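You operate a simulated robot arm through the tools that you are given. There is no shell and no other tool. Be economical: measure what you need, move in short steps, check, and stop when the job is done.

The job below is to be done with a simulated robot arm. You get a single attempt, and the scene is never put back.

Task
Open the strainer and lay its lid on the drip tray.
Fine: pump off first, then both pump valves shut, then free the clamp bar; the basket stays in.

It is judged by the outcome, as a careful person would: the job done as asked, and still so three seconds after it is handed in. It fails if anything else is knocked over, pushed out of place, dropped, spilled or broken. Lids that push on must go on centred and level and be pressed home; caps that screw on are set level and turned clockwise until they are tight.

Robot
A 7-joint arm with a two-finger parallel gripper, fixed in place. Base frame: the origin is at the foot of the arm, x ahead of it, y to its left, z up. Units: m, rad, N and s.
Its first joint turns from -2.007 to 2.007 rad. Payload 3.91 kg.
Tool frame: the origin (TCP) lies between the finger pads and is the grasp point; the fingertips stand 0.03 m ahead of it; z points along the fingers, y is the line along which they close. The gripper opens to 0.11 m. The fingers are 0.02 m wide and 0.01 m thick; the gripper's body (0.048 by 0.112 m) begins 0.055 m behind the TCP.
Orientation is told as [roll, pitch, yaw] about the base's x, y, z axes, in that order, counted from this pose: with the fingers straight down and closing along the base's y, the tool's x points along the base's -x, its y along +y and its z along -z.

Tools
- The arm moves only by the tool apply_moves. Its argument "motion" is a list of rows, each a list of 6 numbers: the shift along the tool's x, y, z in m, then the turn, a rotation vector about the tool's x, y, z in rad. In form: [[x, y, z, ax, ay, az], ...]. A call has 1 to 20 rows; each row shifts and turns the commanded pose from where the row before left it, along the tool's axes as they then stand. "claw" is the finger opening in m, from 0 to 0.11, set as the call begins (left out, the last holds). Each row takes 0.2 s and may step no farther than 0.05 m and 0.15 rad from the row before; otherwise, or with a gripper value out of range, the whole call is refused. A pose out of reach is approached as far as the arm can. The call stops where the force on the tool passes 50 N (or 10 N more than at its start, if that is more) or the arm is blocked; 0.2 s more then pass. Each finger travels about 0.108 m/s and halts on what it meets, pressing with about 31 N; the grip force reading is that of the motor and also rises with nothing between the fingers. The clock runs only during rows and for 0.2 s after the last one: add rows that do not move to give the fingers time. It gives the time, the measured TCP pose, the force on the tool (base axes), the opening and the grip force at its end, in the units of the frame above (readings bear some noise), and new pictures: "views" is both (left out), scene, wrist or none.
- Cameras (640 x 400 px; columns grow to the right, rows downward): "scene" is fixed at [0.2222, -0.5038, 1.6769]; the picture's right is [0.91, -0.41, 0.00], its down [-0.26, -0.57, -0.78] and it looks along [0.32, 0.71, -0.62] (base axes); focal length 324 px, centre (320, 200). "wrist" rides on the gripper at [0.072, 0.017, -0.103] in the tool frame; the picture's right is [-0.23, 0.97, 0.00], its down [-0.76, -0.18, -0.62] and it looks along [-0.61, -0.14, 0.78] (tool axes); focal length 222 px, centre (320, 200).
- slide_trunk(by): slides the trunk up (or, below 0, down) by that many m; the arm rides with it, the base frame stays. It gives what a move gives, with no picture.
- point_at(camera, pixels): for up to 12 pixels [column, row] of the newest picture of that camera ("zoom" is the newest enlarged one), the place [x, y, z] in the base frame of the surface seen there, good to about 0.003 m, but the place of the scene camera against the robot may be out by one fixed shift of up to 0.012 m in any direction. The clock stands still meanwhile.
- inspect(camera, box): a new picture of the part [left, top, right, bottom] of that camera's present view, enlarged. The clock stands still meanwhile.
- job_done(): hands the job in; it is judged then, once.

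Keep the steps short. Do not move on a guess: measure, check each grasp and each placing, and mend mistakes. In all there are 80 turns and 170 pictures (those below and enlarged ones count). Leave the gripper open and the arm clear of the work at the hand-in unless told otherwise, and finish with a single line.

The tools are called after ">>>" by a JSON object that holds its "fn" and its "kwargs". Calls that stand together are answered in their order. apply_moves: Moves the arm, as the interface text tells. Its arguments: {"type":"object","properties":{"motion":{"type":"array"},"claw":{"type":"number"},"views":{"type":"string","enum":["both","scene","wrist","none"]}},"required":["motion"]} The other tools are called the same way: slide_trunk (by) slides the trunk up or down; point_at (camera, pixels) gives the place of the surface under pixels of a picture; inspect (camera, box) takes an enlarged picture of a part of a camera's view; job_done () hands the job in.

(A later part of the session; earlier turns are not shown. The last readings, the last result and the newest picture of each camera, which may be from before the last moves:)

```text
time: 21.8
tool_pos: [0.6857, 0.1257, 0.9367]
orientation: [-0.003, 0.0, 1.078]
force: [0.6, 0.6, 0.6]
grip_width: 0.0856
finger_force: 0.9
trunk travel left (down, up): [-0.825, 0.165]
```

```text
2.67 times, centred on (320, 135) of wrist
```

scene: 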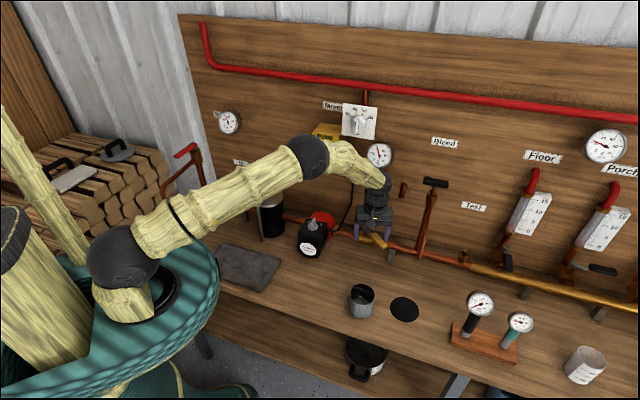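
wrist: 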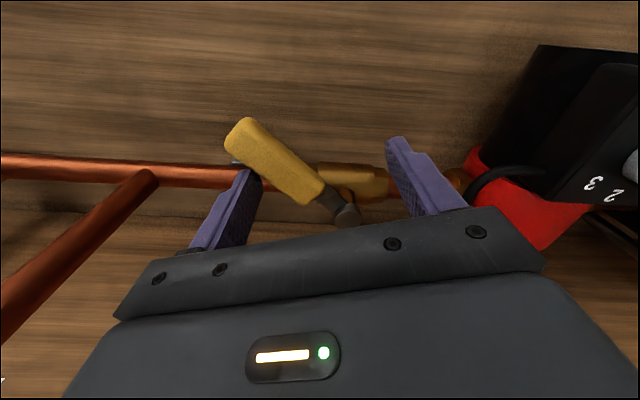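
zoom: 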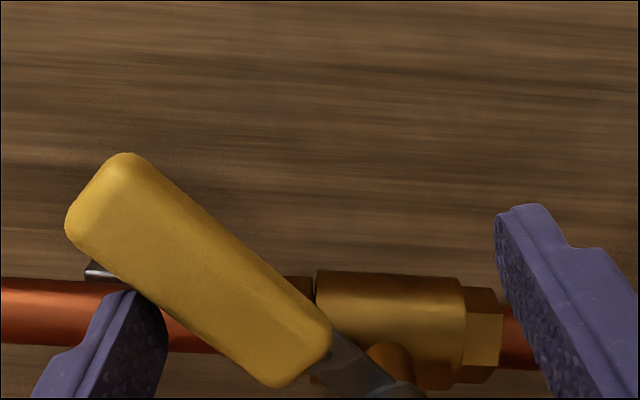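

Lever is following with little force (about 30° turned). Continue 5 rows and check.

>>> {"fn": "apply_moves", "kwargs": {"motion": [[0.0006, 0.0072, 0, 0, 0, 0.14], [0.0006, 0.0072, 0, 0, 0, 0.14], [0.0006, 0.0072, 0, 0, 0, 0.14], [0.0006, 0.0072, 0, 0, 0, 0.14], [0.0006, 0.0072, 0, 0, 0, 0.14]]}}

>>> {"fn": "inspect", "kwargs": {"camera": "wrist", "box": [200, 60, 440, 210]}}

```text
time: 23.0
tool_pos: [0.6573, 0.1474, 0.9365]
orientation: [0.0, -0.001, 0.378]
force: [0.3, 0.0, 0.0]
grip_width: 0.0856
finger_force: 0.2
trunk travel left (down, up): [-0.825, 0.165]
```

scene: 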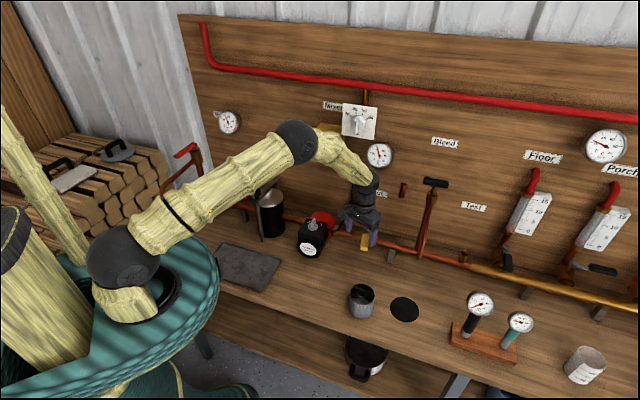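
wrist: 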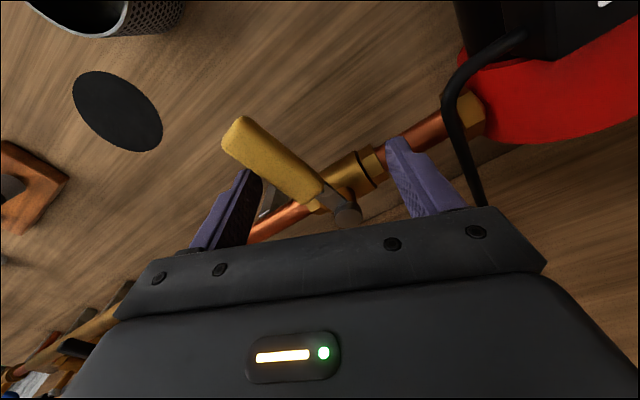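

```text
2.67 times, centred on (320, 135) of wrist
```

zoom: 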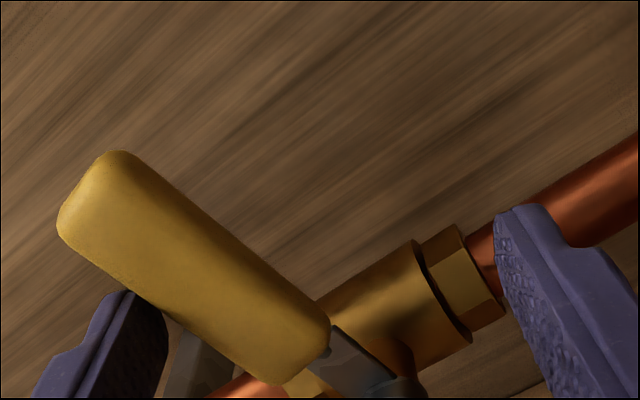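

Lever is ~75° over. The near finger is approaching the pump cable, so instead of more swing I close the opening to 0.045, letting the far finger bring the lever on.

>>> {"fn": "apply_moves", "kwargs": {"motion": [[0, 0, 0, 0, 0, 0], [0, 0, 0, 0, 0, 0]], "claw": 0.045, "views": "wrist"}}

>>> {"fn": "inspect", "kwargs": {"camera": "scene", "box": [310, 190, 420, 265]}}

>>> {"fn": "point_at", "kwargs": {"camera": "wrist", "pixels": [[345, 212], [300, 180], [240, 130], [270, 155], [465, 90], [470, 160], [480, 190]]}}

```text
time: 23.6
tool_pos: [0.6576, 0.1451, 0.9363]
orientation: [-0.001, -0.001, 0.382]
force: [5.2, -9.8, 0.7]
grip_width: 0.0503
finger_force: 5.9
trunk travel left (down, up): [-0.825, 0.165]
```

wrist: 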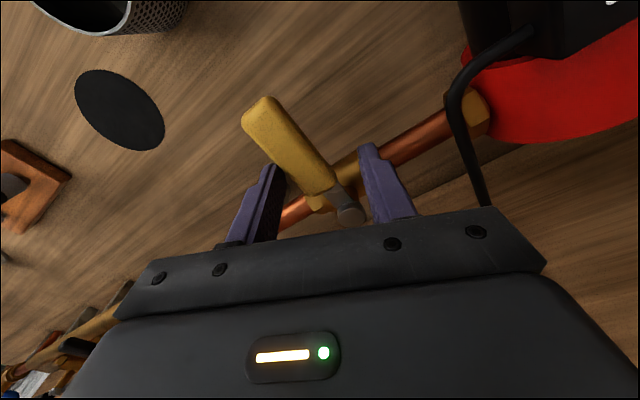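

```text
5.33 times, centred on (365, 228) of scene
```

zoom: 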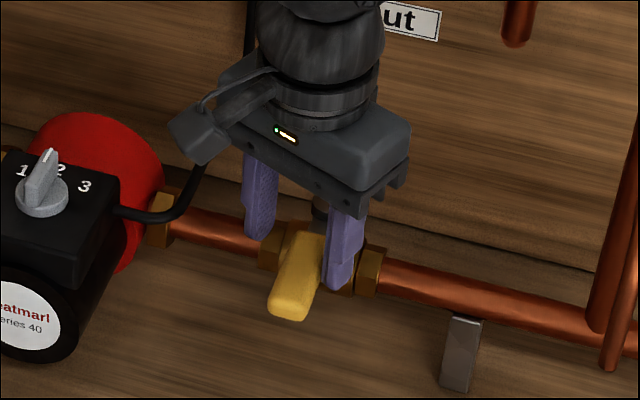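

```text
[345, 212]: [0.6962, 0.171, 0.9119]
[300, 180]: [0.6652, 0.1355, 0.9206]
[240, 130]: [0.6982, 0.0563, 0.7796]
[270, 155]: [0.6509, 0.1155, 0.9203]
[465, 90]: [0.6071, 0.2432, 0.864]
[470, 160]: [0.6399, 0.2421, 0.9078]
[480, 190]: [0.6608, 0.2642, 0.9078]
```

Lever is at about 84° with ~11 N against it. Nudge another 0.2 rad to feel for the stop.

>>> {"fn": "apply_moves", "kwargs": {"motion": [[0.0007, 0.0051, 0, 0, 0, 0.1], [0.0007, 0.0051, 0, 0, 0, 0.1], [0, 0, 0, 0, 0, 0]], "views": "wrist"}}

>>> {"fn": "inspect", "kwargs": {"camera": "wrist", "box": [200, 60, 440, 210]}}

>>> {"fn": "point_at", "kwargs": {"camera": "zoom", "pixels": [[400, 390], [280, 280], [200, 180], [150, 130], [450, 270]]}}

```text
time: 24.6
tool_pos: [0.6614, 0.1456, 0.9382]
orientation: [-0.012, -0.022, 0.177]
force: [20.5, -16.2, -4.9]
grip_width: 0.0551
finger_force: 9.5
trunk travel left (down, up): [-0.825, 0.165]
stopped in row 3: the force on the tool passed its limit (the readings are from after the stop); the commanded pose is now the measured one
```

wrist: 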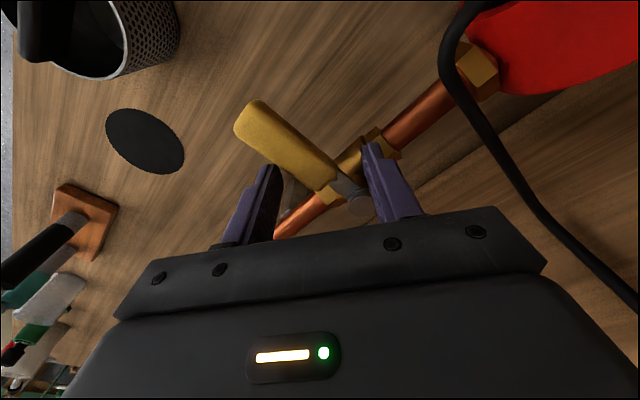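

```text
2.67 times, centred on (320, 135) of wrist
```

zoom: 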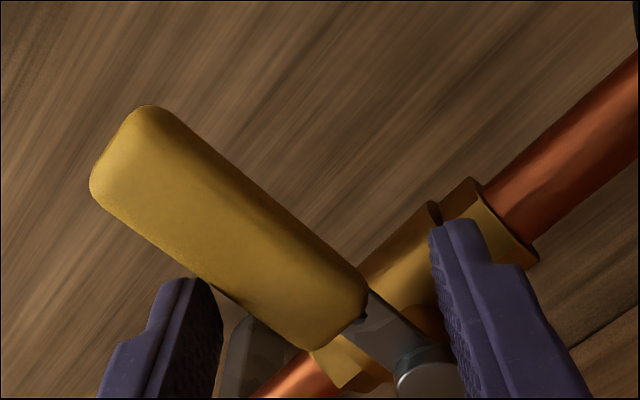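

```text
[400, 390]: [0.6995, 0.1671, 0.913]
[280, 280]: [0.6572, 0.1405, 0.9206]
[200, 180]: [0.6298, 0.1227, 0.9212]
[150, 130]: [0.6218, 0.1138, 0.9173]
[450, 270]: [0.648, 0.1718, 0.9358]
```

The lever is now square to the pipe and against its stop. Open and lift straight 0.12 m, levelling, then check.

>>> {"fn": "apply_moves", "kwargs": {"motion": [[0, 0, 0, 0, 0, 0], [0, 0, -0.03, -0.012, 0.022, 0], [0, 0, -0.045, 0, 0, 0], [0, 0, -0.045, 0, 0, 0], [0.03, 0, -0.03, 0, 0, 0], [0.03, 0, -0.03, 0, 0, 0]], "claw": 0.075}}

>>> {"fn": "inspect", "kwargs": {"camera": "wrist", "box": [200, 30, 440, 180]}}

>>> {"fn": "inspect", "kwargs": {"camera": "scene", "box": [310, 190, 420, 265]}}

```text
time: 26.0
tool_pos: [0.5944, 0.1401, 1.1209]
orientation: [0.004, 0.007, 0.178]
force: [0.4, -0.3, -0.3]
grip_width: 0.0752
finger_force: 0.1
trunk travel left (down, up): [-0.825, 0.165]
```

scene: 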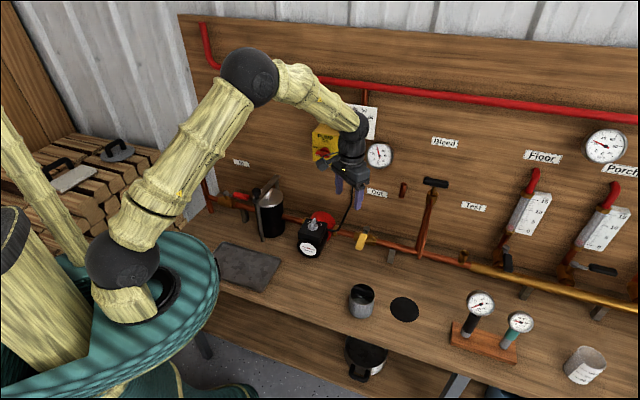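
wrist: 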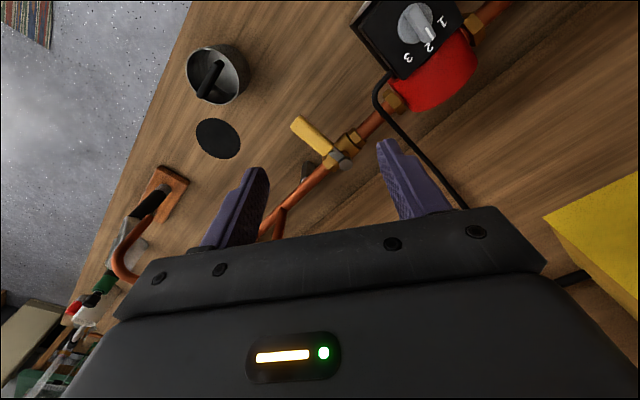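

```text
2.67 times, centred on (320, 105) of wrist
```

zoom: 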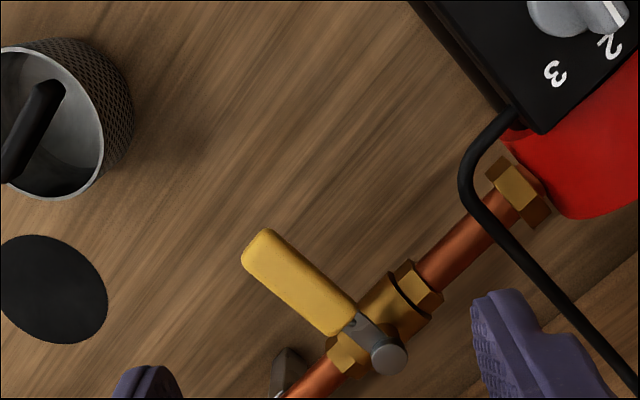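

```text
5.33 times, centred on (365, 228) of scene
```

zoom: 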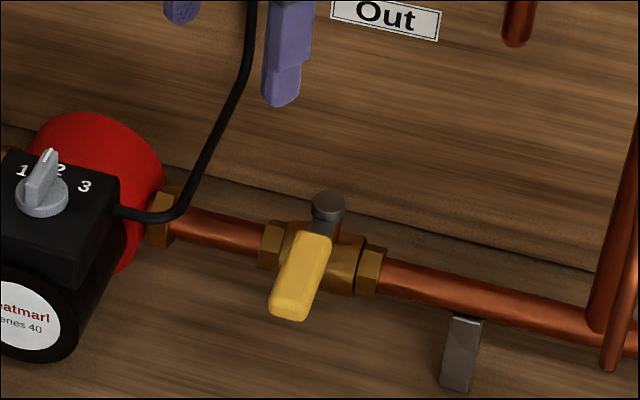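

The Out valve is shut (lever square to pipe). Now travel along the wall to the In valve at height 1.12 (above the strainer knob at 1.02), then yaw so the fingers can straddle its lever.

>>> {"fn": "apply_moves", "kwargs": {"motion": [[0.0234, 0.0357, 0, 0, 0, 0], [0.0234, 0.0357, 0, 0, 0, 0], [0.0234, 0.0357, 0, 0, 0, 0], [0.0234, 0.0357, 0, 0, 0, 0], [0.0234, 0.0357, 0, 0, 0, 0], [0.0234, 0.0357, 0, 0, 0, 0], [0.0234, 0.0357, 0, 0, 0, 0], [0.0234, 0.0357, 0, 0, 0, 0], [0.0234, 0.0357, 0, 0, 0, 0], [0.0234, 0.0357, 0, 0, 0, 0], [0, 0, 0, 0, 0, -0.145], [0, 0, 0, 0, 0, -0.145], [0, 0, 0, 0, 0, -0.145], [0, 0, 0, 0, 0, -0.145], [0, 0, 0, 0, 0, -0.145], [0, 0, 0, 0, 0, -0.145], [0, 0, 0, 0, 0, -0.145], [0, 0, 0, 0, 0, -0.145], [0, 0, 0, 0, 0, -0.145], [0, 0, 0, 0, 0, -0.145]], "claw": 0.085}}

```text
time: 30.2
tool_pos: [0.3038, 0.4521, 1.1226]
orientation: [0.007, -0.002, 1.632]
force: [0.4, -0.4, 0.4]
grip_width: 0.0848
finger_force: 0.0
trunk travel left (down, up): [-0.825, 0.165]
```

scene: 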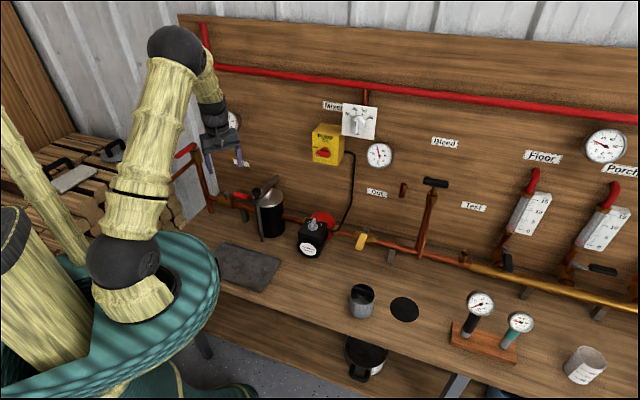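
wrist: 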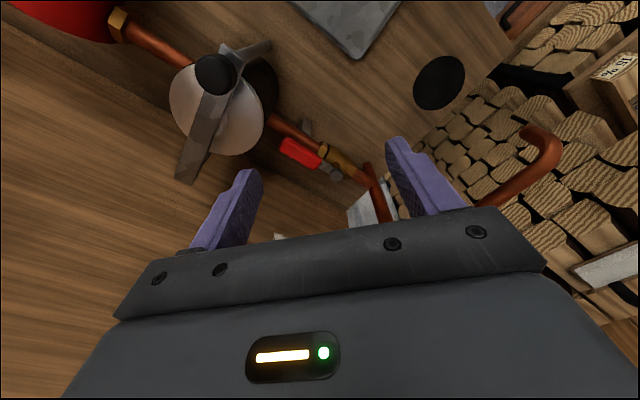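

I see the In lever at (300,152) in the wrist view, and a riser pipe nearby. Enlarge and measure.

>>> {"fn": "inspect", "kwargs": {"camera": "wrist", "box": [240, 90, 400, 210]}}

>>> {"fn": "point_at", "kwargs": {"camera": "zoom", "pixels": [[362, 330], [320, 300], [275, 275], [225, 245], [175, 218], [240, 285], [260, 230], [420, 280], [510, 310], [560, 380], [165, 160], [370, 240]]}}

>>> {"fn": "point_at", "kwargs": {"camera": "wrist", "pixels": [[540, 150], [495, 195], [215, 72], [200, 150], [185, 175], [235, 130], [262, 48], [440, 80]]}}

```text
3.33 times, centred on (320, 150) of wrist
```

zoom: 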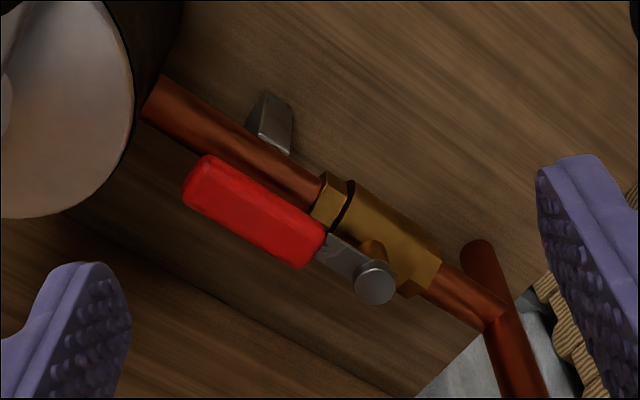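

```text
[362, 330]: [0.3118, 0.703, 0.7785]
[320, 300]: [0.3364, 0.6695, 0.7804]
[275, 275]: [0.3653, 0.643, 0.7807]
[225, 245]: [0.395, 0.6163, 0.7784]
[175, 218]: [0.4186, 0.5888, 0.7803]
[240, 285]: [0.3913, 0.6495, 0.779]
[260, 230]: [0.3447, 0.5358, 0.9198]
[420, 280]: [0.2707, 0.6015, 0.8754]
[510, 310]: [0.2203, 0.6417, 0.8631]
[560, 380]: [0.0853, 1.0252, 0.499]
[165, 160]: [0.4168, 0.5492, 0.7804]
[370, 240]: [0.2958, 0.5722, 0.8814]
```

```text
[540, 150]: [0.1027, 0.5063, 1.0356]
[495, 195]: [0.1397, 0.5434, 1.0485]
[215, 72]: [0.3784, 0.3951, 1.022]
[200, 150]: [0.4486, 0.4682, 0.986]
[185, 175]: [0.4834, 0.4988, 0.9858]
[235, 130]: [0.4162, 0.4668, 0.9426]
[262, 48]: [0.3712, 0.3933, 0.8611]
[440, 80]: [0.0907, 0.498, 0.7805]
```

My blind pixels missed; measure properly on the seen lever: boss (375,283), handle centre (255,212), ends and edges.

>>> {"fn": "point_at", "kwargs": {"camera": "zoom", "pixels": [[375, 283], [310, 245], [255, 212], [205, 178], [240, 232], [272, 195], [515, 340], [480, 260]]}}

```text
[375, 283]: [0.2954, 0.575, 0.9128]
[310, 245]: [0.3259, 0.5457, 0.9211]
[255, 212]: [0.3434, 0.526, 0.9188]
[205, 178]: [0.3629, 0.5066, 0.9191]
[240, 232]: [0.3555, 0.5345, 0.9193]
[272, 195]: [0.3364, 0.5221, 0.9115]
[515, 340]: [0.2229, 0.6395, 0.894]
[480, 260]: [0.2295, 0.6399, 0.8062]
```

Boss (0.296,0.576), lever at −45.6°. A handled pipe at left limits swinging the wrist, so here I'll use closed fingers as a peg behind the lever, no yaw. Go above (0.357,0.552) and descend to z≈0.975.

>>> {"fn": "apply_moves", "kwargs": {"motion": [[-0.032, -0.02, 0, 0, 0, 0], [-0.032, -0.02, 0, 0, 0, 0], [-0.0324, -0.0196, 0, 0, 0, 0], [0, 0, 0.037, 0, 0, 0], [0, 0, 0.037, 0, 0, 0], [0, 0, 0.037, 0, 0, 0], [0, 0, 0.037, 0, 0, 0]], "claw": 0.0}}

>>> {"fn": "inspect", "kwargs": {"camera": "wrist", "box": [220, 90, 420, 230]}}

```text
time: 31.2
tool_pos: [0.3538, 0.5438, 1.0978]
orientation: [0.001, -0.018, 1.635]
force: [-27.7, -46.7, 25.8]
grip_width: 0.0
finger_force: 31.3
trunk travel left (down, up): [-0.825, 0.165]
stopped in row 5: the force on the tool passed its limit (the readings are from after the stop); the commanded pose is now the measured one
```

scene: 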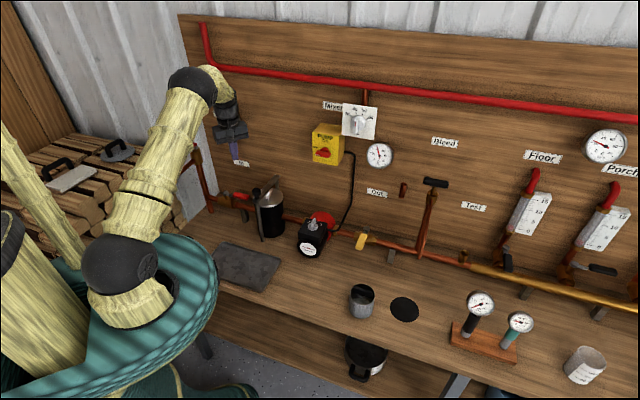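
wrist: 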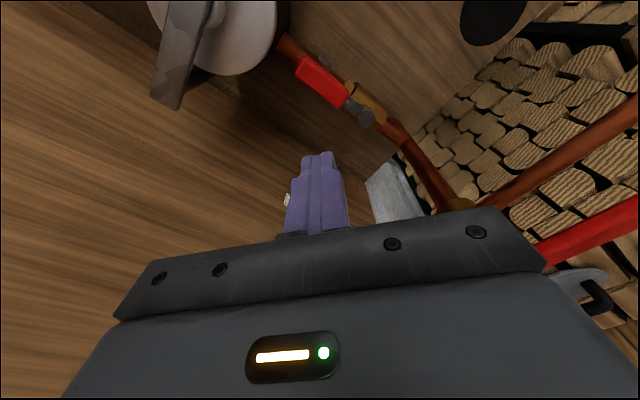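

```text
2.86 times, centred on (320, 160) of wrist
```

zoom: 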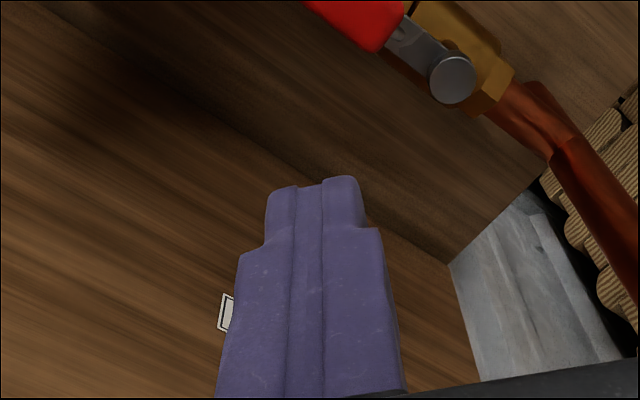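

Contact at height 1.10, probably the wrist against the wall gauge. Back straight off from the wall 40 mm and look at the gauge.

>>> {"fn": "apply_moves", "kwargs": {"motion": [[0.0132, 0.015, 0, 0, 0, 0], [0.0132, 0.015, 0, 0, 0, 0], [0.0132, 0.015, 0, 0, 0, 0]]}}

>>> {"fn": "inspect", "kwargs": {"camera": "scene", "box": [180, 60, 300, 220]}}

>>> {"fn": "point_at", "kwargs": {"camera": "scene", "pixels": [[223, 118], [218, 115], [196, 168], [207, 185], [188, 148], [180, 155], [243, 163], [240, 118]]}}

```text
time: 32.0
tool_pos: [0.3184, 0.5123, 1.089]
orientation: [0.002, -0.016, 1.632]
force: [0.3, -0.6, 0.1]
grip_width: 0.0
finger_force: 31.6
trunk travel left (down, up): [-0.825, 0.165]
```

scene: 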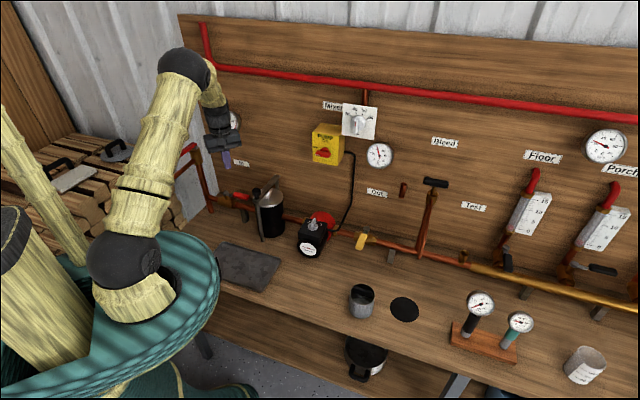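
wrist: 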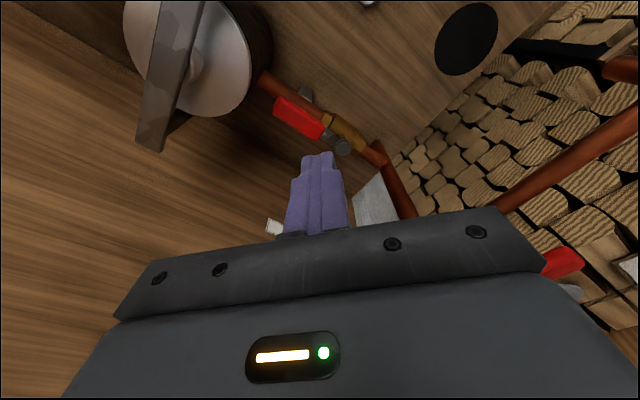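

```text
2.50 times, centred on (240, 140) of scene
```

zoom: 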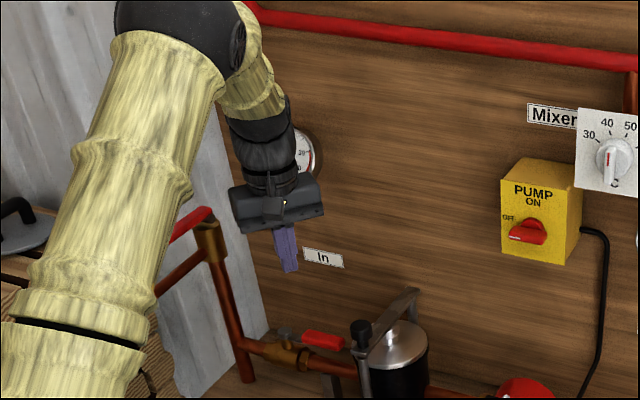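

```text
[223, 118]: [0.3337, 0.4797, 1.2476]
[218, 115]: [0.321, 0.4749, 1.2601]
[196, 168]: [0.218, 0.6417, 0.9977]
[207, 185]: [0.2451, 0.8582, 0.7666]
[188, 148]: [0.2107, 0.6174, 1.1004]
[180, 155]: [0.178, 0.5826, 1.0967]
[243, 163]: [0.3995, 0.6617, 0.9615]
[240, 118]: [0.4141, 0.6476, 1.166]
```

The gauge on the wall caused that. I'll instead straddle as for the Out valve (gripper stays ~4 cm further from the wall), then pull with the far finger without yawing. Yaw to 110°, open 0.085, descend to 0.97, then shift over the lever.

>>> {"fn": "apply_moves", "kwargs": {"motion": [[0, 0, 0, 0, 0.016, -0.14], [0, 0, 0, 0, 0, -0.148], [0, 0, 0.04, 0, 0, 0], [0, 0, 0.04, 0, 0, 0], [0, 0, 0.037, 0, 0, 0], [-0.0167, -0.0088, 0, 0, 0, 0], [0, 0, 0, 0, 0, 0]], "claw": 0.085}}

>>> {"fn": "inspect", "kwargs": {"camera": "wrist", "box": [200, 60, 440, 210]}}

```text
time: 33.6
tool_pos: [0.3204, 0.5312, 0.9726]
orientation: [0.003, 0.0, 1.92]
force: [-1.0, 0.3, 0.1]
grip_width: 0.0849
finger_force: 0.1
trunk travel left (down, up): [-0.825, 0.165]
```

scene: 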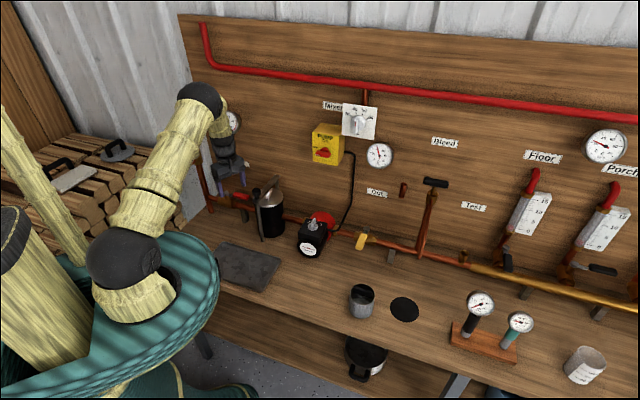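
wrist: 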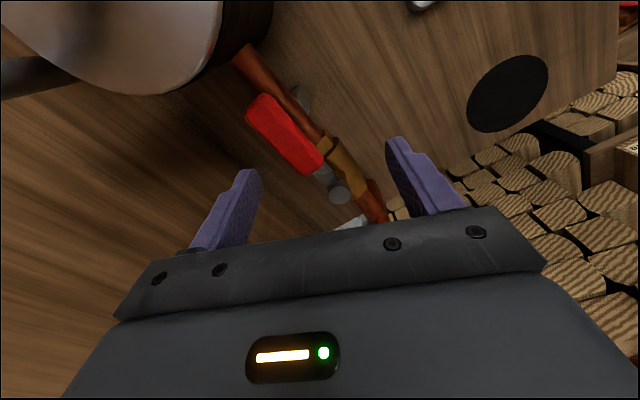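

```text
2.67 times, centred on (320, 135) of wrist
```

zoom: 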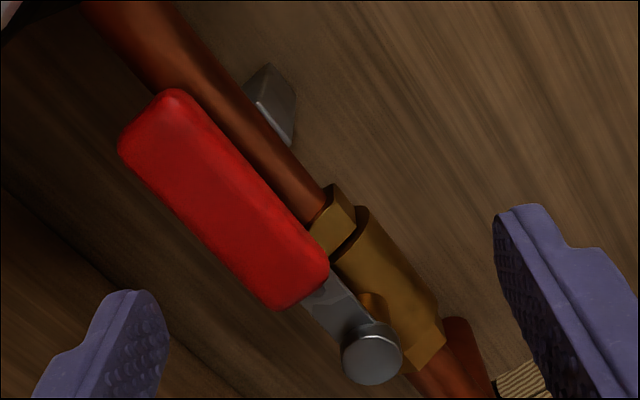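

Same straddle geometry as before. Descend 35 mm, then first half of the pull along an arc.

>>> {"fn": "apply_moves", "kwargs": {"motion": [[0, 0, 0.012, 0, 0, 0], [0, 0, 0.012, 0, 0, 0], [0, 0, 0.0115, 0, 0, 0], [0.0072, 0.0158, 0, 0, 0, 0], [0.0078, 0.0152, 0, 0, 0, 0], [0.0038, 0.0166, 0, 0, 0, 0], [-0.0002, 0.017, 0, 0, 0, 0]]}}

>>> {"fn": "inspect", "kwargs": {"camera": "wrist", "box": [200, 60, 440, 210]}}

```text
time: 35.2
tool_pos: [0.2635, 0.492, 0.9374]
orientation: [0.001, 0.0, 1.92]
force: [0.1, 0.5, 1.2]
grip_width: 0.0853
finger_force: 0.5
trunk travel left (down, up): [-0.825, 0.165]
```

scene: 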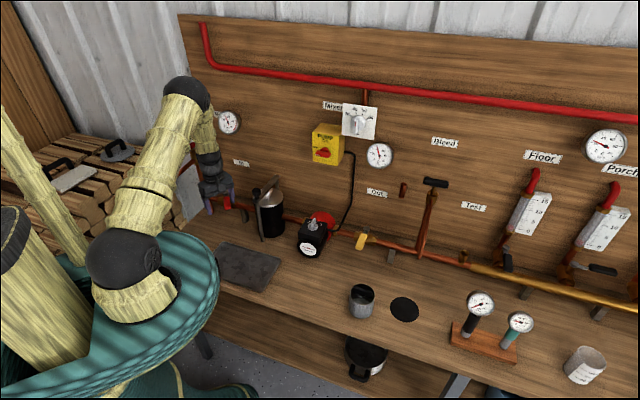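
wrist: 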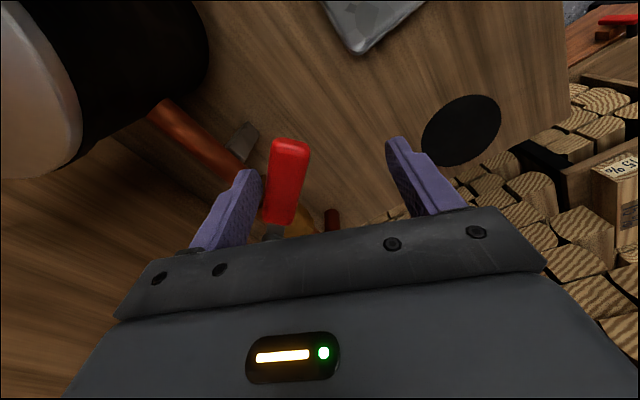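

```text
2.67 times, centred on (320, 135) of wrist
```

zoom: 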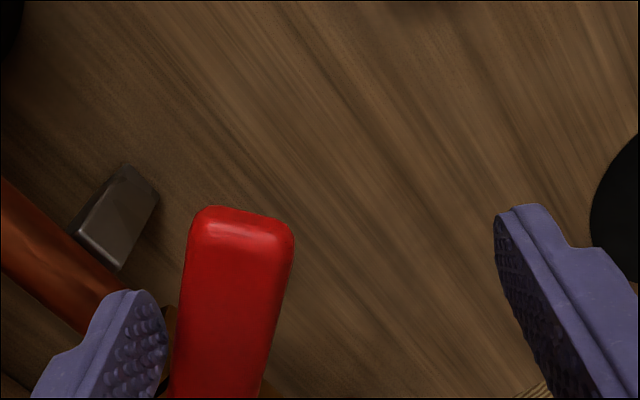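

Lever is about half way and following easily. Continue the rest of the arc.

>>> {"fn": "apply_moves", "kwargs": {"motion": [[-0.0044, 0.0165, 0, 0, 0, 0], [-0.007, 0.0129, 0, 0, 0, 0], [-0.006, 0.0077, 0, 0, 0, 0], [-0.007, 0.0068, 0, 0, 0, 0]]}}

>>> {"fn": "inspect", "kwargs": {"camera": "wrist", "box": [200, 60, 440, 210]}}

>>> {"fn": "inspect", "kwargs": {"camera": "scene", "box": [180, 140, 300, 240]}}

```text
time: 36.2
tool_pos: [0.2186, 0.4984, 0.9364]
orientation: [0.002, 0.003, 1.915]
force: [8.5, -7.2, 2.7]
grip_width: 0.0874
finger_force: 2.4
trunk travel left (down, up): [-0.825, 0.165]
```

scene: 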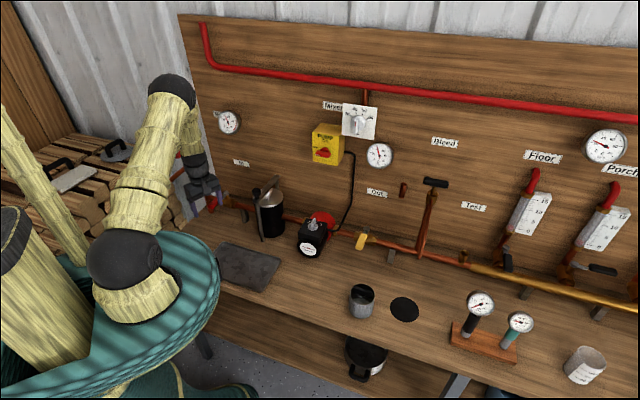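
wrist: 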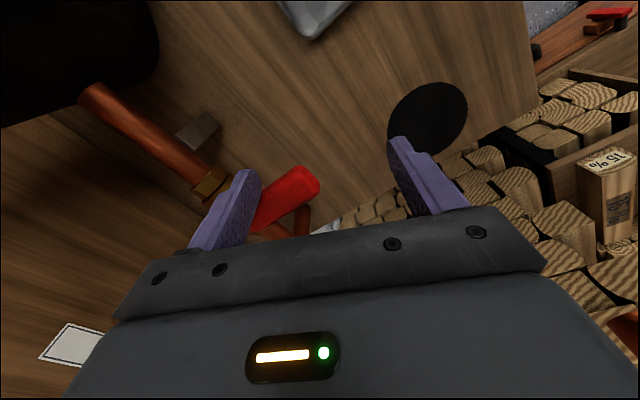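

```text
2.67 times, centred on (320, 135) of wrist
```

zoom: 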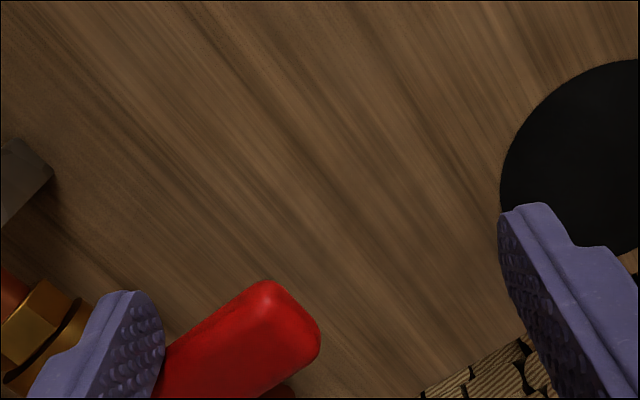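

```text
4.00 times, centred on (240, 190) of scene
```

zoom: 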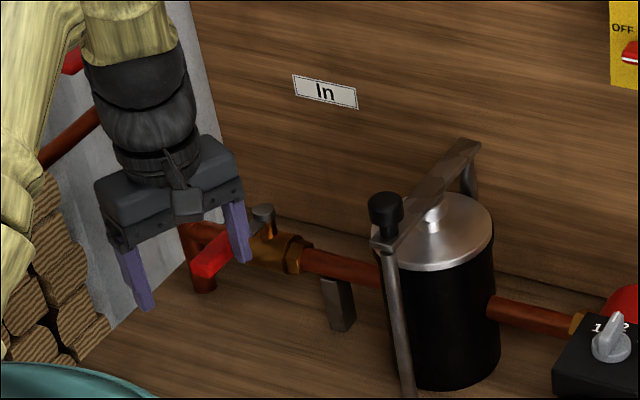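

About at the stop (11 N). One more small push of 8 mm to confirm the stop.

>>> {"fn": "apply_moves", "kwargs": {"motion": [[-0.0037, 0.0016, 0, 0, 0, 0], [-0.0037, 0.0016, 0, 0, 0, 0]], "views": "none"}}

```text
time: 36.9
tool_pos: [0.2158, 0.4982, 0.9375]
orientation: [0.002, 0.008, 1.914]
force: [24.3, -32.9, 3.7]
grip_width: 0.0907
finger_force: 5.3
trunk travel left (down, up): [-0.825, 0.165]
```

Firm stop felt (41 N, no motion). Back away from the lever, lift 0.2 m, and check.

>>> {"fn": "apply_moves", "kwargs": {"motion": [[0.01, -0.004, 0, 0, 0, 0], [0.01, -0.004, 0, 0, 0, 0], [0, 0, -0.04, 0, 0, 0], [0, 0, -0.04, 0, 0, 0], [0, 0, -0.04, 0, 0, 0], [0, 0, -0.04, 0, 0, 0], [0, 0.02, -0.04, 0, 0, 0]]}}

>>> {"fn": "inspect", "kwargs": {"camera": "scene", "box": [190, 160, 310, 260]}}

```text
time: 38.5
tool_pos: [0.2051, 0.4825, 1.1383]
orientation: [-0.001, 0.0, 1.921]
force: [0.1, -0.5, 0.5]
grip_width: 0.0849
finger_force: 0.1
trunk travel left (down, up): [-0.825, 0.165]
```

scene: 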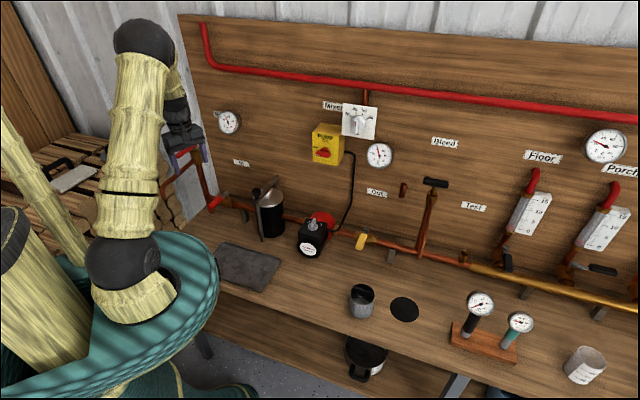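
wrist: 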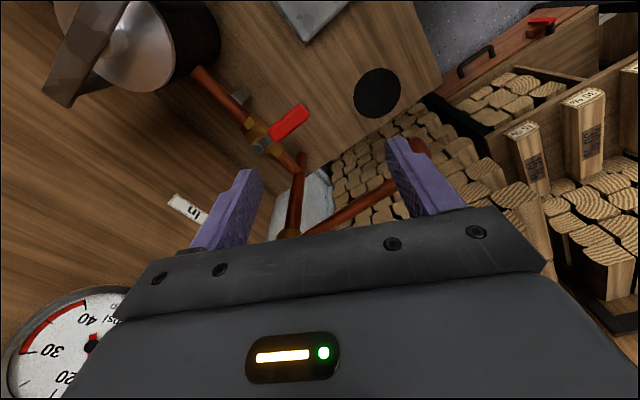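

```text
4.00 times, centred on (250, 210) of scene
```

zoom: 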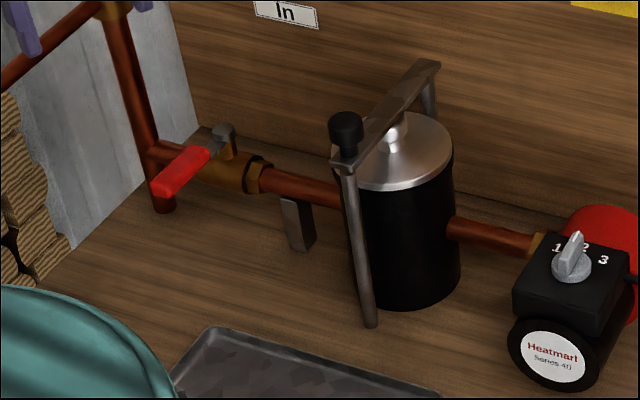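

The In valve is shut too. Now the clamp: look at the strainer and gauge in detail from the scene, then go over with the wrist camera.

>>> {"fn": "inspect", "kwargs": {"camera": "scene", "box": [240, 165, 300, 250]}}

>>> {"fn": "inspect", "kwargs": {"camera": "scene", "box": [210, 100, 250, 140]}}

>>> {"fn": "inspect", "kwargs": {"camera": "wrist", "box": [20, 0, 240, 130]}}

```text
4.71 times, centred on (270, 208) of scene
```

zoom: 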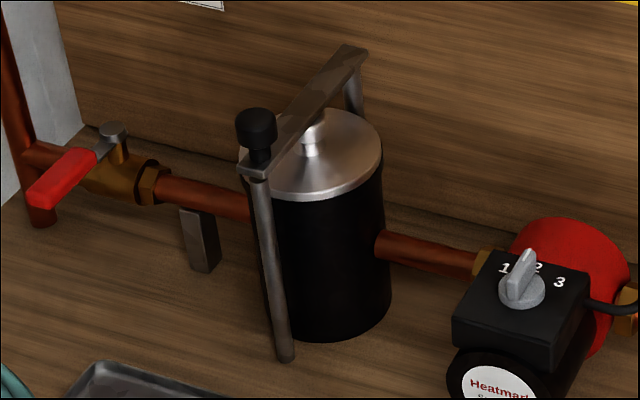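

```text
10.00 times, centred on (230, 120) of scene
```

zoom: 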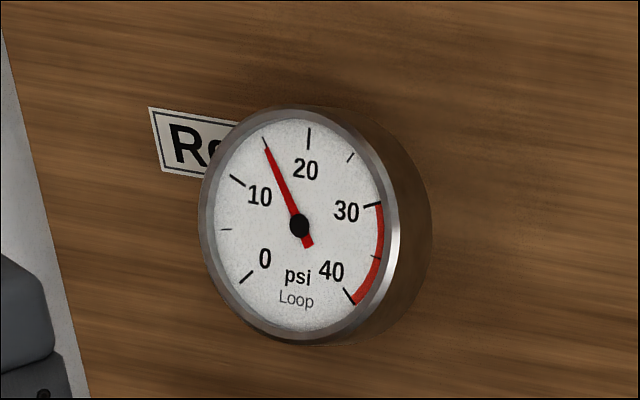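

```text
2.91 times, centred on (130, 65) of wrist
```

zoom: 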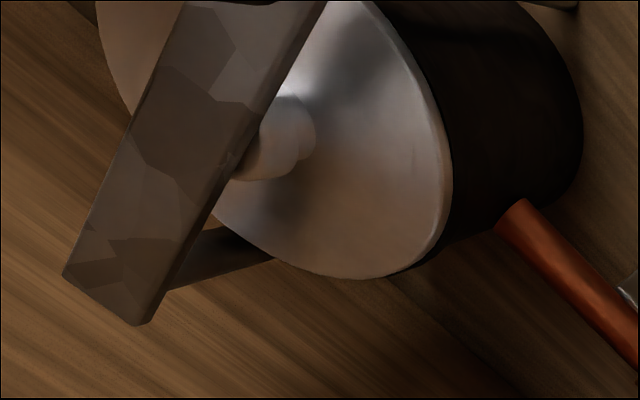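

Loop reads 15 psi; no vent on the isolated section, and the requested order is done. Now go above the clamp knob (~(0.38,0.39)) at z 1.15 and yaw to 45° to view it.

>>> {"fn": "apply_moves", "kwargs": {"motion": [[0.03, -0.0253, 0, 0, 0, 0], [0.03, -0.0253, 0, 0, 0, 0], [0.03, -0.0253, 0, 0, 0, 0], [0.03, -0.0253, 0, 0, 0, 0], [0.03, -0.0253, 0, 0, 0, 0], [0, 0, 0, 0, 0, 0.142], [0, 0, 0, 0, 0, 0.142], [0, 0, 0, 0, 0, 0.142], [0, 0, 0, 0, 0, 0.142], [0, 0, 0, 0, 0, 0.142], [0, 0, 0, 0, 0, 0.142], [0, 0, 0, 0, 0, 0.142], [0, 0, 0, 0, 0, 0.142]], "views": "wrist"}}

>>> {"fn": "inspect", "kwargs": {"camera": "wrist", "box": [220, 60, 420, 210]}}

```text
time: 41.2
tool_pos: [0.3764, 0.3854, 1.1355]
orientation: [0.001, 0.003, 0.782]
force: [-0.7, -0.5, 0.5]
grip_width: 0.085
finger_force: 0.0
trunk travel left (down, up): [-0.825, 0.165]
```

wrist: 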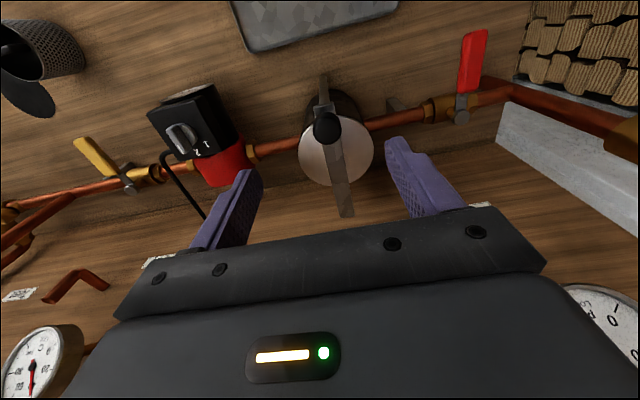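

```text
2.67 times, centred on (320, 135) of wrist
```

zoom: 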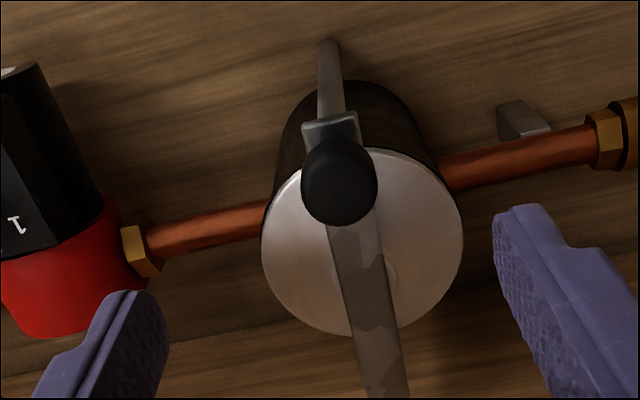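

Clear view. Measure knob top/edges, bar ends, lid rim and lid centre, rod foot.

>>> {"fn": "point_at", "kwargs": {"camera": "zoom", "pixels": [[338, 180], [312, 185], [372, 185], [345, 215], [325, 130], [355, 260], [385, 370], [275, 220], [455, 230], [330, 320], [330, 60], [395, 270]]}}

>>> {"fn": "point_at", "kwargs": {"camera": "wrist", "pixels": [[240, 5], [395, 10], [255, 50], [350, 40], [315, 20], [323, 80], [340, 215], [366, 150], [305, 165], [330, 185], [345, 115], [318, 100]]}}

```text
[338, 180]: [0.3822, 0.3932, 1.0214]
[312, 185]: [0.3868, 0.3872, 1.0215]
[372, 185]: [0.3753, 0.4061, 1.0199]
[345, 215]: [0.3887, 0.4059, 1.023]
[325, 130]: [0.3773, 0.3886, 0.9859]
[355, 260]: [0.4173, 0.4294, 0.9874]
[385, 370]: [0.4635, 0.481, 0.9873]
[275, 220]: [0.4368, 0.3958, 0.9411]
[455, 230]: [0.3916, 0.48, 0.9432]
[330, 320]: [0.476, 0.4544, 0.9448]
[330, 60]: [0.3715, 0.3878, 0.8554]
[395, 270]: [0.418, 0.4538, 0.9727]
```

```text
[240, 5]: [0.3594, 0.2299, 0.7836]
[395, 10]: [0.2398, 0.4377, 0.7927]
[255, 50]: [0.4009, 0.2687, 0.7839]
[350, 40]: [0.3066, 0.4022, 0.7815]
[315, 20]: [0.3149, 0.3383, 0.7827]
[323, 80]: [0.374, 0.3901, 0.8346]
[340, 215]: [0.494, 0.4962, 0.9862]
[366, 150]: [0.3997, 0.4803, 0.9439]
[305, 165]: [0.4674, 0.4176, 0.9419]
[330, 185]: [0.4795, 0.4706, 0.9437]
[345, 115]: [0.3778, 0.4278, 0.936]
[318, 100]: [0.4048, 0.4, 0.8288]
```

Knob centre ≈ (0.381,0.397), Ø≈25 mm, top 1.021, bar top 0.987. I'll centre over it, turn the tool back clockwise to about −45° to have stroke for loosening, and descend to TCP 1.06 for a check.

>>> {"fn": "apply_moves", "kwargs": {"motion": [[-0.0112, 0.0047, 0, 0, 0, 0], [0, 0, 0, 0, 0, 0.142], [0, 0, 0, 0, 0, 0.142], [0, 0, 0, 0, 0, 0.142], [0, 0, 0, 0, 0, 0.142], [0, 0, 0, 0, 0, 0.142], [0, 0, 0, 0, 0, 0.142], [0, 0, 0, 0, 0, 0.142], [0, 0, 0, 0, 0, 0.142], [0, 0, 0, 0, 0, 0.142], [0, 0, 0, 0, 0, 0.142], [0, 0, 0, 0, 0, 0.142], [0, 0, 0.04, 0, 0, 0], [0, 0, 0.035, 0, 0, 0]], "claw": 0.05}}

>>> {"fn": "inspect", "kwargs": {"camera": "wrist", "box": [220, 60, 420, 210]}}

```text
time: 44.2
tool_pos: [0.3823, 0.3958, 1.0629]
orientation: [-0.001, 0.0, -0.779]
force: [0.0, -0.1, -0.6]
grip_width: 0.0501
finger_force: 0.0
trunk travel left (down, up): [-0.825, 0.165]
```

scene: 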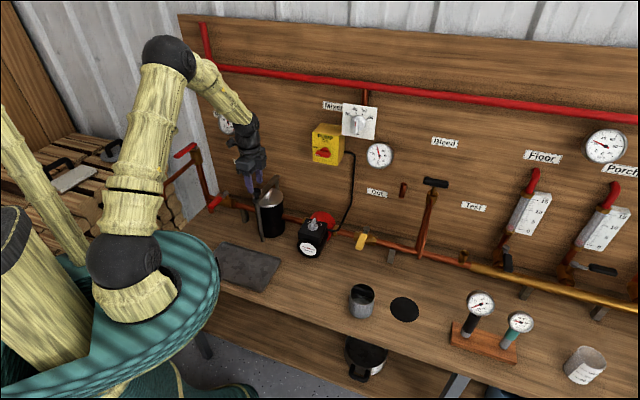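
wrist: 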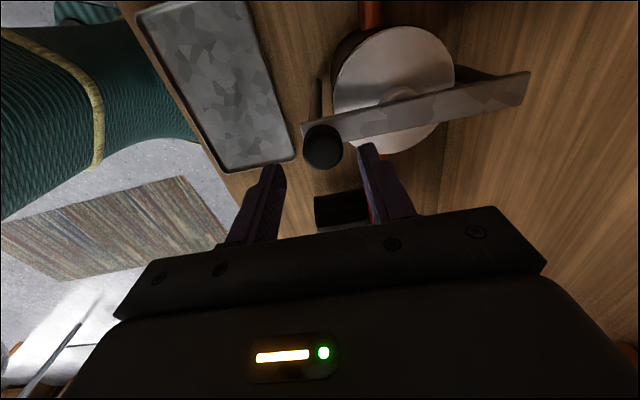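

```text
2.67 times, centred on (320, 135) of wrist
```

zoom: 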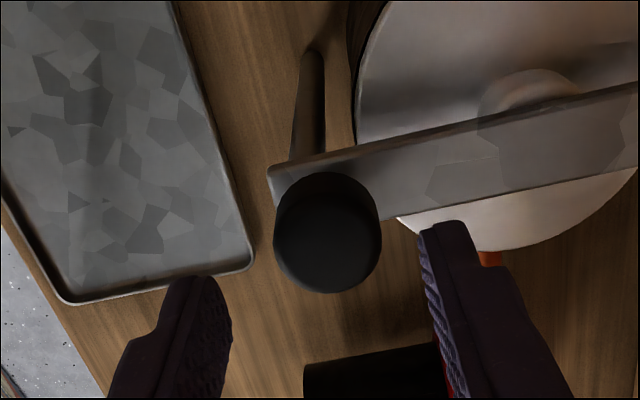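

Reached −45°. Verify the knob centre from this nearer view.

>>> {"fn": "point_at", "kwargs": {"camera": "zoom", "pixels": [[328, 245], [280, 245], [376, 245], [328, 285], [328, 215], [290, 165], [520, 100], [530, 150]]}}

```text
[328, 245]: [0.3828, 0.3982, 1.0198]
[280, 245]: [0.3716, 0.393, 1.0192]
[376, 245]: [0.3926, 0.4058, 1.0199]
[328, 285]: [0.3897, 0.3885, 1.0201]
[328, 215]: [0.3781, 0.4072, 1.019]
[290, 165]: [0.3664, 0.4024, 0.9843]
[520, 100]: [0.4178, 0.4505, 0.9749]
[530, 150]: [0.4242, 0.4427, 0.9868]
```

Centre (0.383,0.3985). Small correction, descend 40 mm (tips ~6 mm above the bar), then close.

>>> {"fn": "apply_moves", "kwargs": {"motion": [[0.0014, 0.0024, 0.015, 0, 0, 0], [0, 0, 0.013, 0, 0, 0], [0, 0, 0.012, 0, 0, 0], [0, 0, 0, 0, 0, 0]], "views": "none"}}

>>> {"fn": "apply_moves", "kwargs": {"motion": [[0, 0, 0, 0, 0, 0], [0, 0, 0, 0, 0, 0], [0, 0, 0, 0, 0, 0]], "claw": 0.0, "views": "wrist"}}

```text
time: 45.2
tool_pos: [0.3822, 0.3984, 1.021]
orientation: [-0.002, 0.0, -0.779]
force: [-1.0, -0.2, 0.1]
grip_width: 0.0501
finger_force: 0.1
trunk travel left (down, up): [-0.825, 0.165]
```

```text
time: 46.0
tool_pos: [0.3822, 0.3977, 1.0212]
orientation: [-0.001, -0.001, -0.779]
force: [0.1, 0.6, -2.0]
grip_width: 0.0293
finger_force: 45.0
trunk travel left (down, up): [-0.825, 0.165]
```

wrist: 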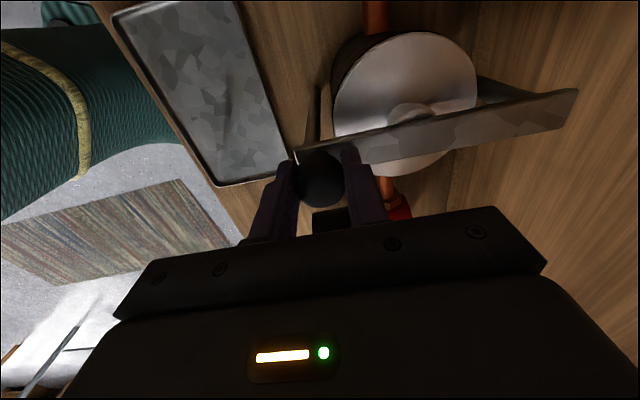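

Knob gripped (29 mm). Turn it counter-clockwise, first 6 rows of 0.14 rad.

>>> {"fn": "apply_moves", "kwargs": {"motion": [[0, 0, 0, 0, 0, -0.14], [0, 0, 0, 0, 0, -0.14], [0, 0, 0, 0, 0, -0.14], [0, 0, 0, 0, 0, -0.14], [0, 0, 0, 0, 0, -0.14], [0, 0, 0, 0, 0, -0.14]]}}

>>> {"fn": "inspect", "kwargs": {"camera": "scene", "box": [240, 160, 300, 250]}}

```text
time: 47.5
tool_pos: [0.3818, 0.396, 1.0217]
orientation: [0.0, 0.003, 0.064]
force: [-9.6, -16.3, -6.7]
grip_width: 0.0294
finger_force: 44.9
trunk travel left (down, up): [-0.825, 0.165]
```

scene: 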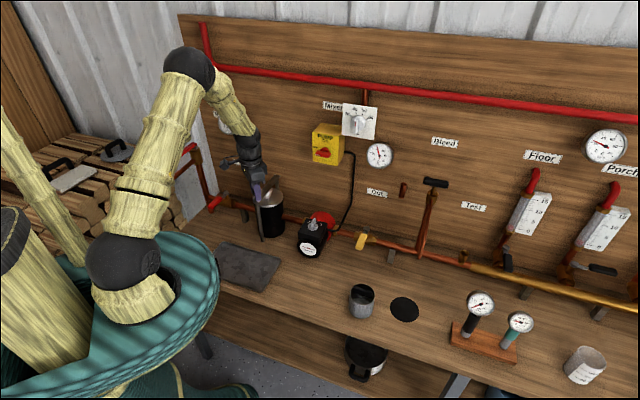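
wrist: 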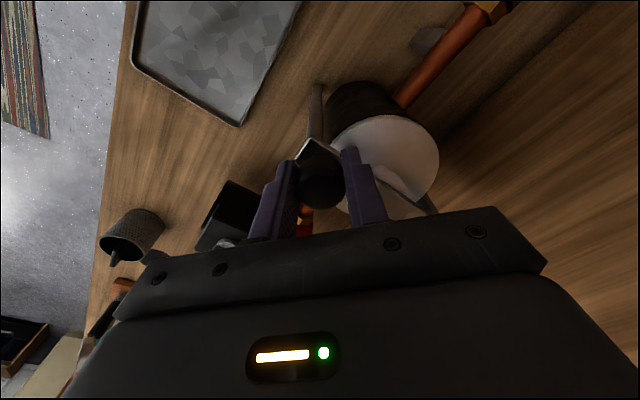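

```text
4.44 times, centred on (270, 205) of scene
```

zoom: 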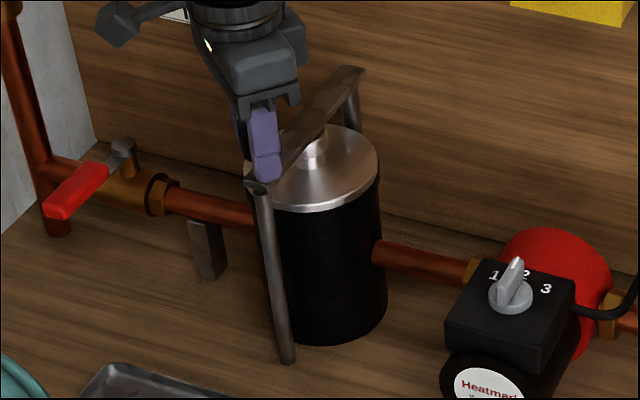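

Turning with moderate side force. Continue 11 more rows.

>>> {"fn": "apply_moves", "kwargs": {"motion": [[0, 0, 0, 0, 0, -0.14], [0, 0, 0, 0, 0, -0.14], [0, 0, 0, 0, 0, -0.14], [0, 0, 0, 0, 0, -0.14], [0, 0, 0, 0, 0, -0.14], [0, 0, 0, 0, 0, -0.14], [0, 0, 0, 0, 0, -0.14], [0, 0, 0, 0, 0, -0.14], [0, 0, 0, 0, 0, -0.14], [0, 0, 0, 0, 0, -0.14], [0, 0, 0, 0, 0, -0.14], [0, 0, 0, 0, 0, -0.14], [0, 0, 0, 0, 0, -0.14], [0, 0, 0, 0, 0, -0.14], [0, 0, 0, 0, 0, -0.14]]}}

```text
time: 50.6
tool_pos: [0.3812, 0.3998, 1.0203]
orientation: [0.002, -0.001, 2.163]
force: [9.5, 3.2, 2.1]
grip_width: 0.029
finger_force: 44.6
trunk travel left (down, up): [-0.825, 0.165]
```

scene: 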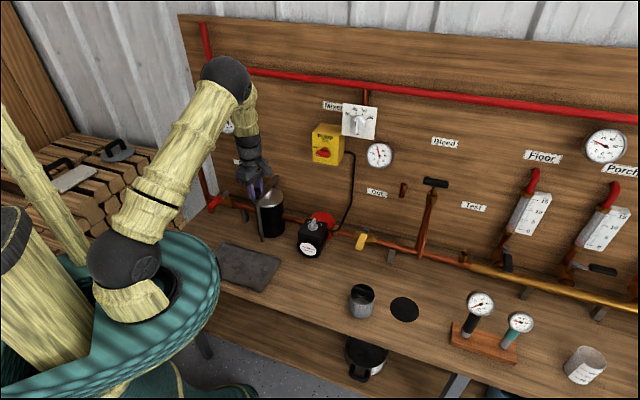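
wrist: 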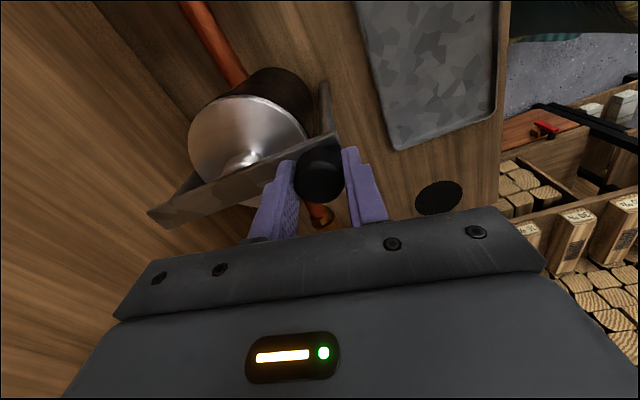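

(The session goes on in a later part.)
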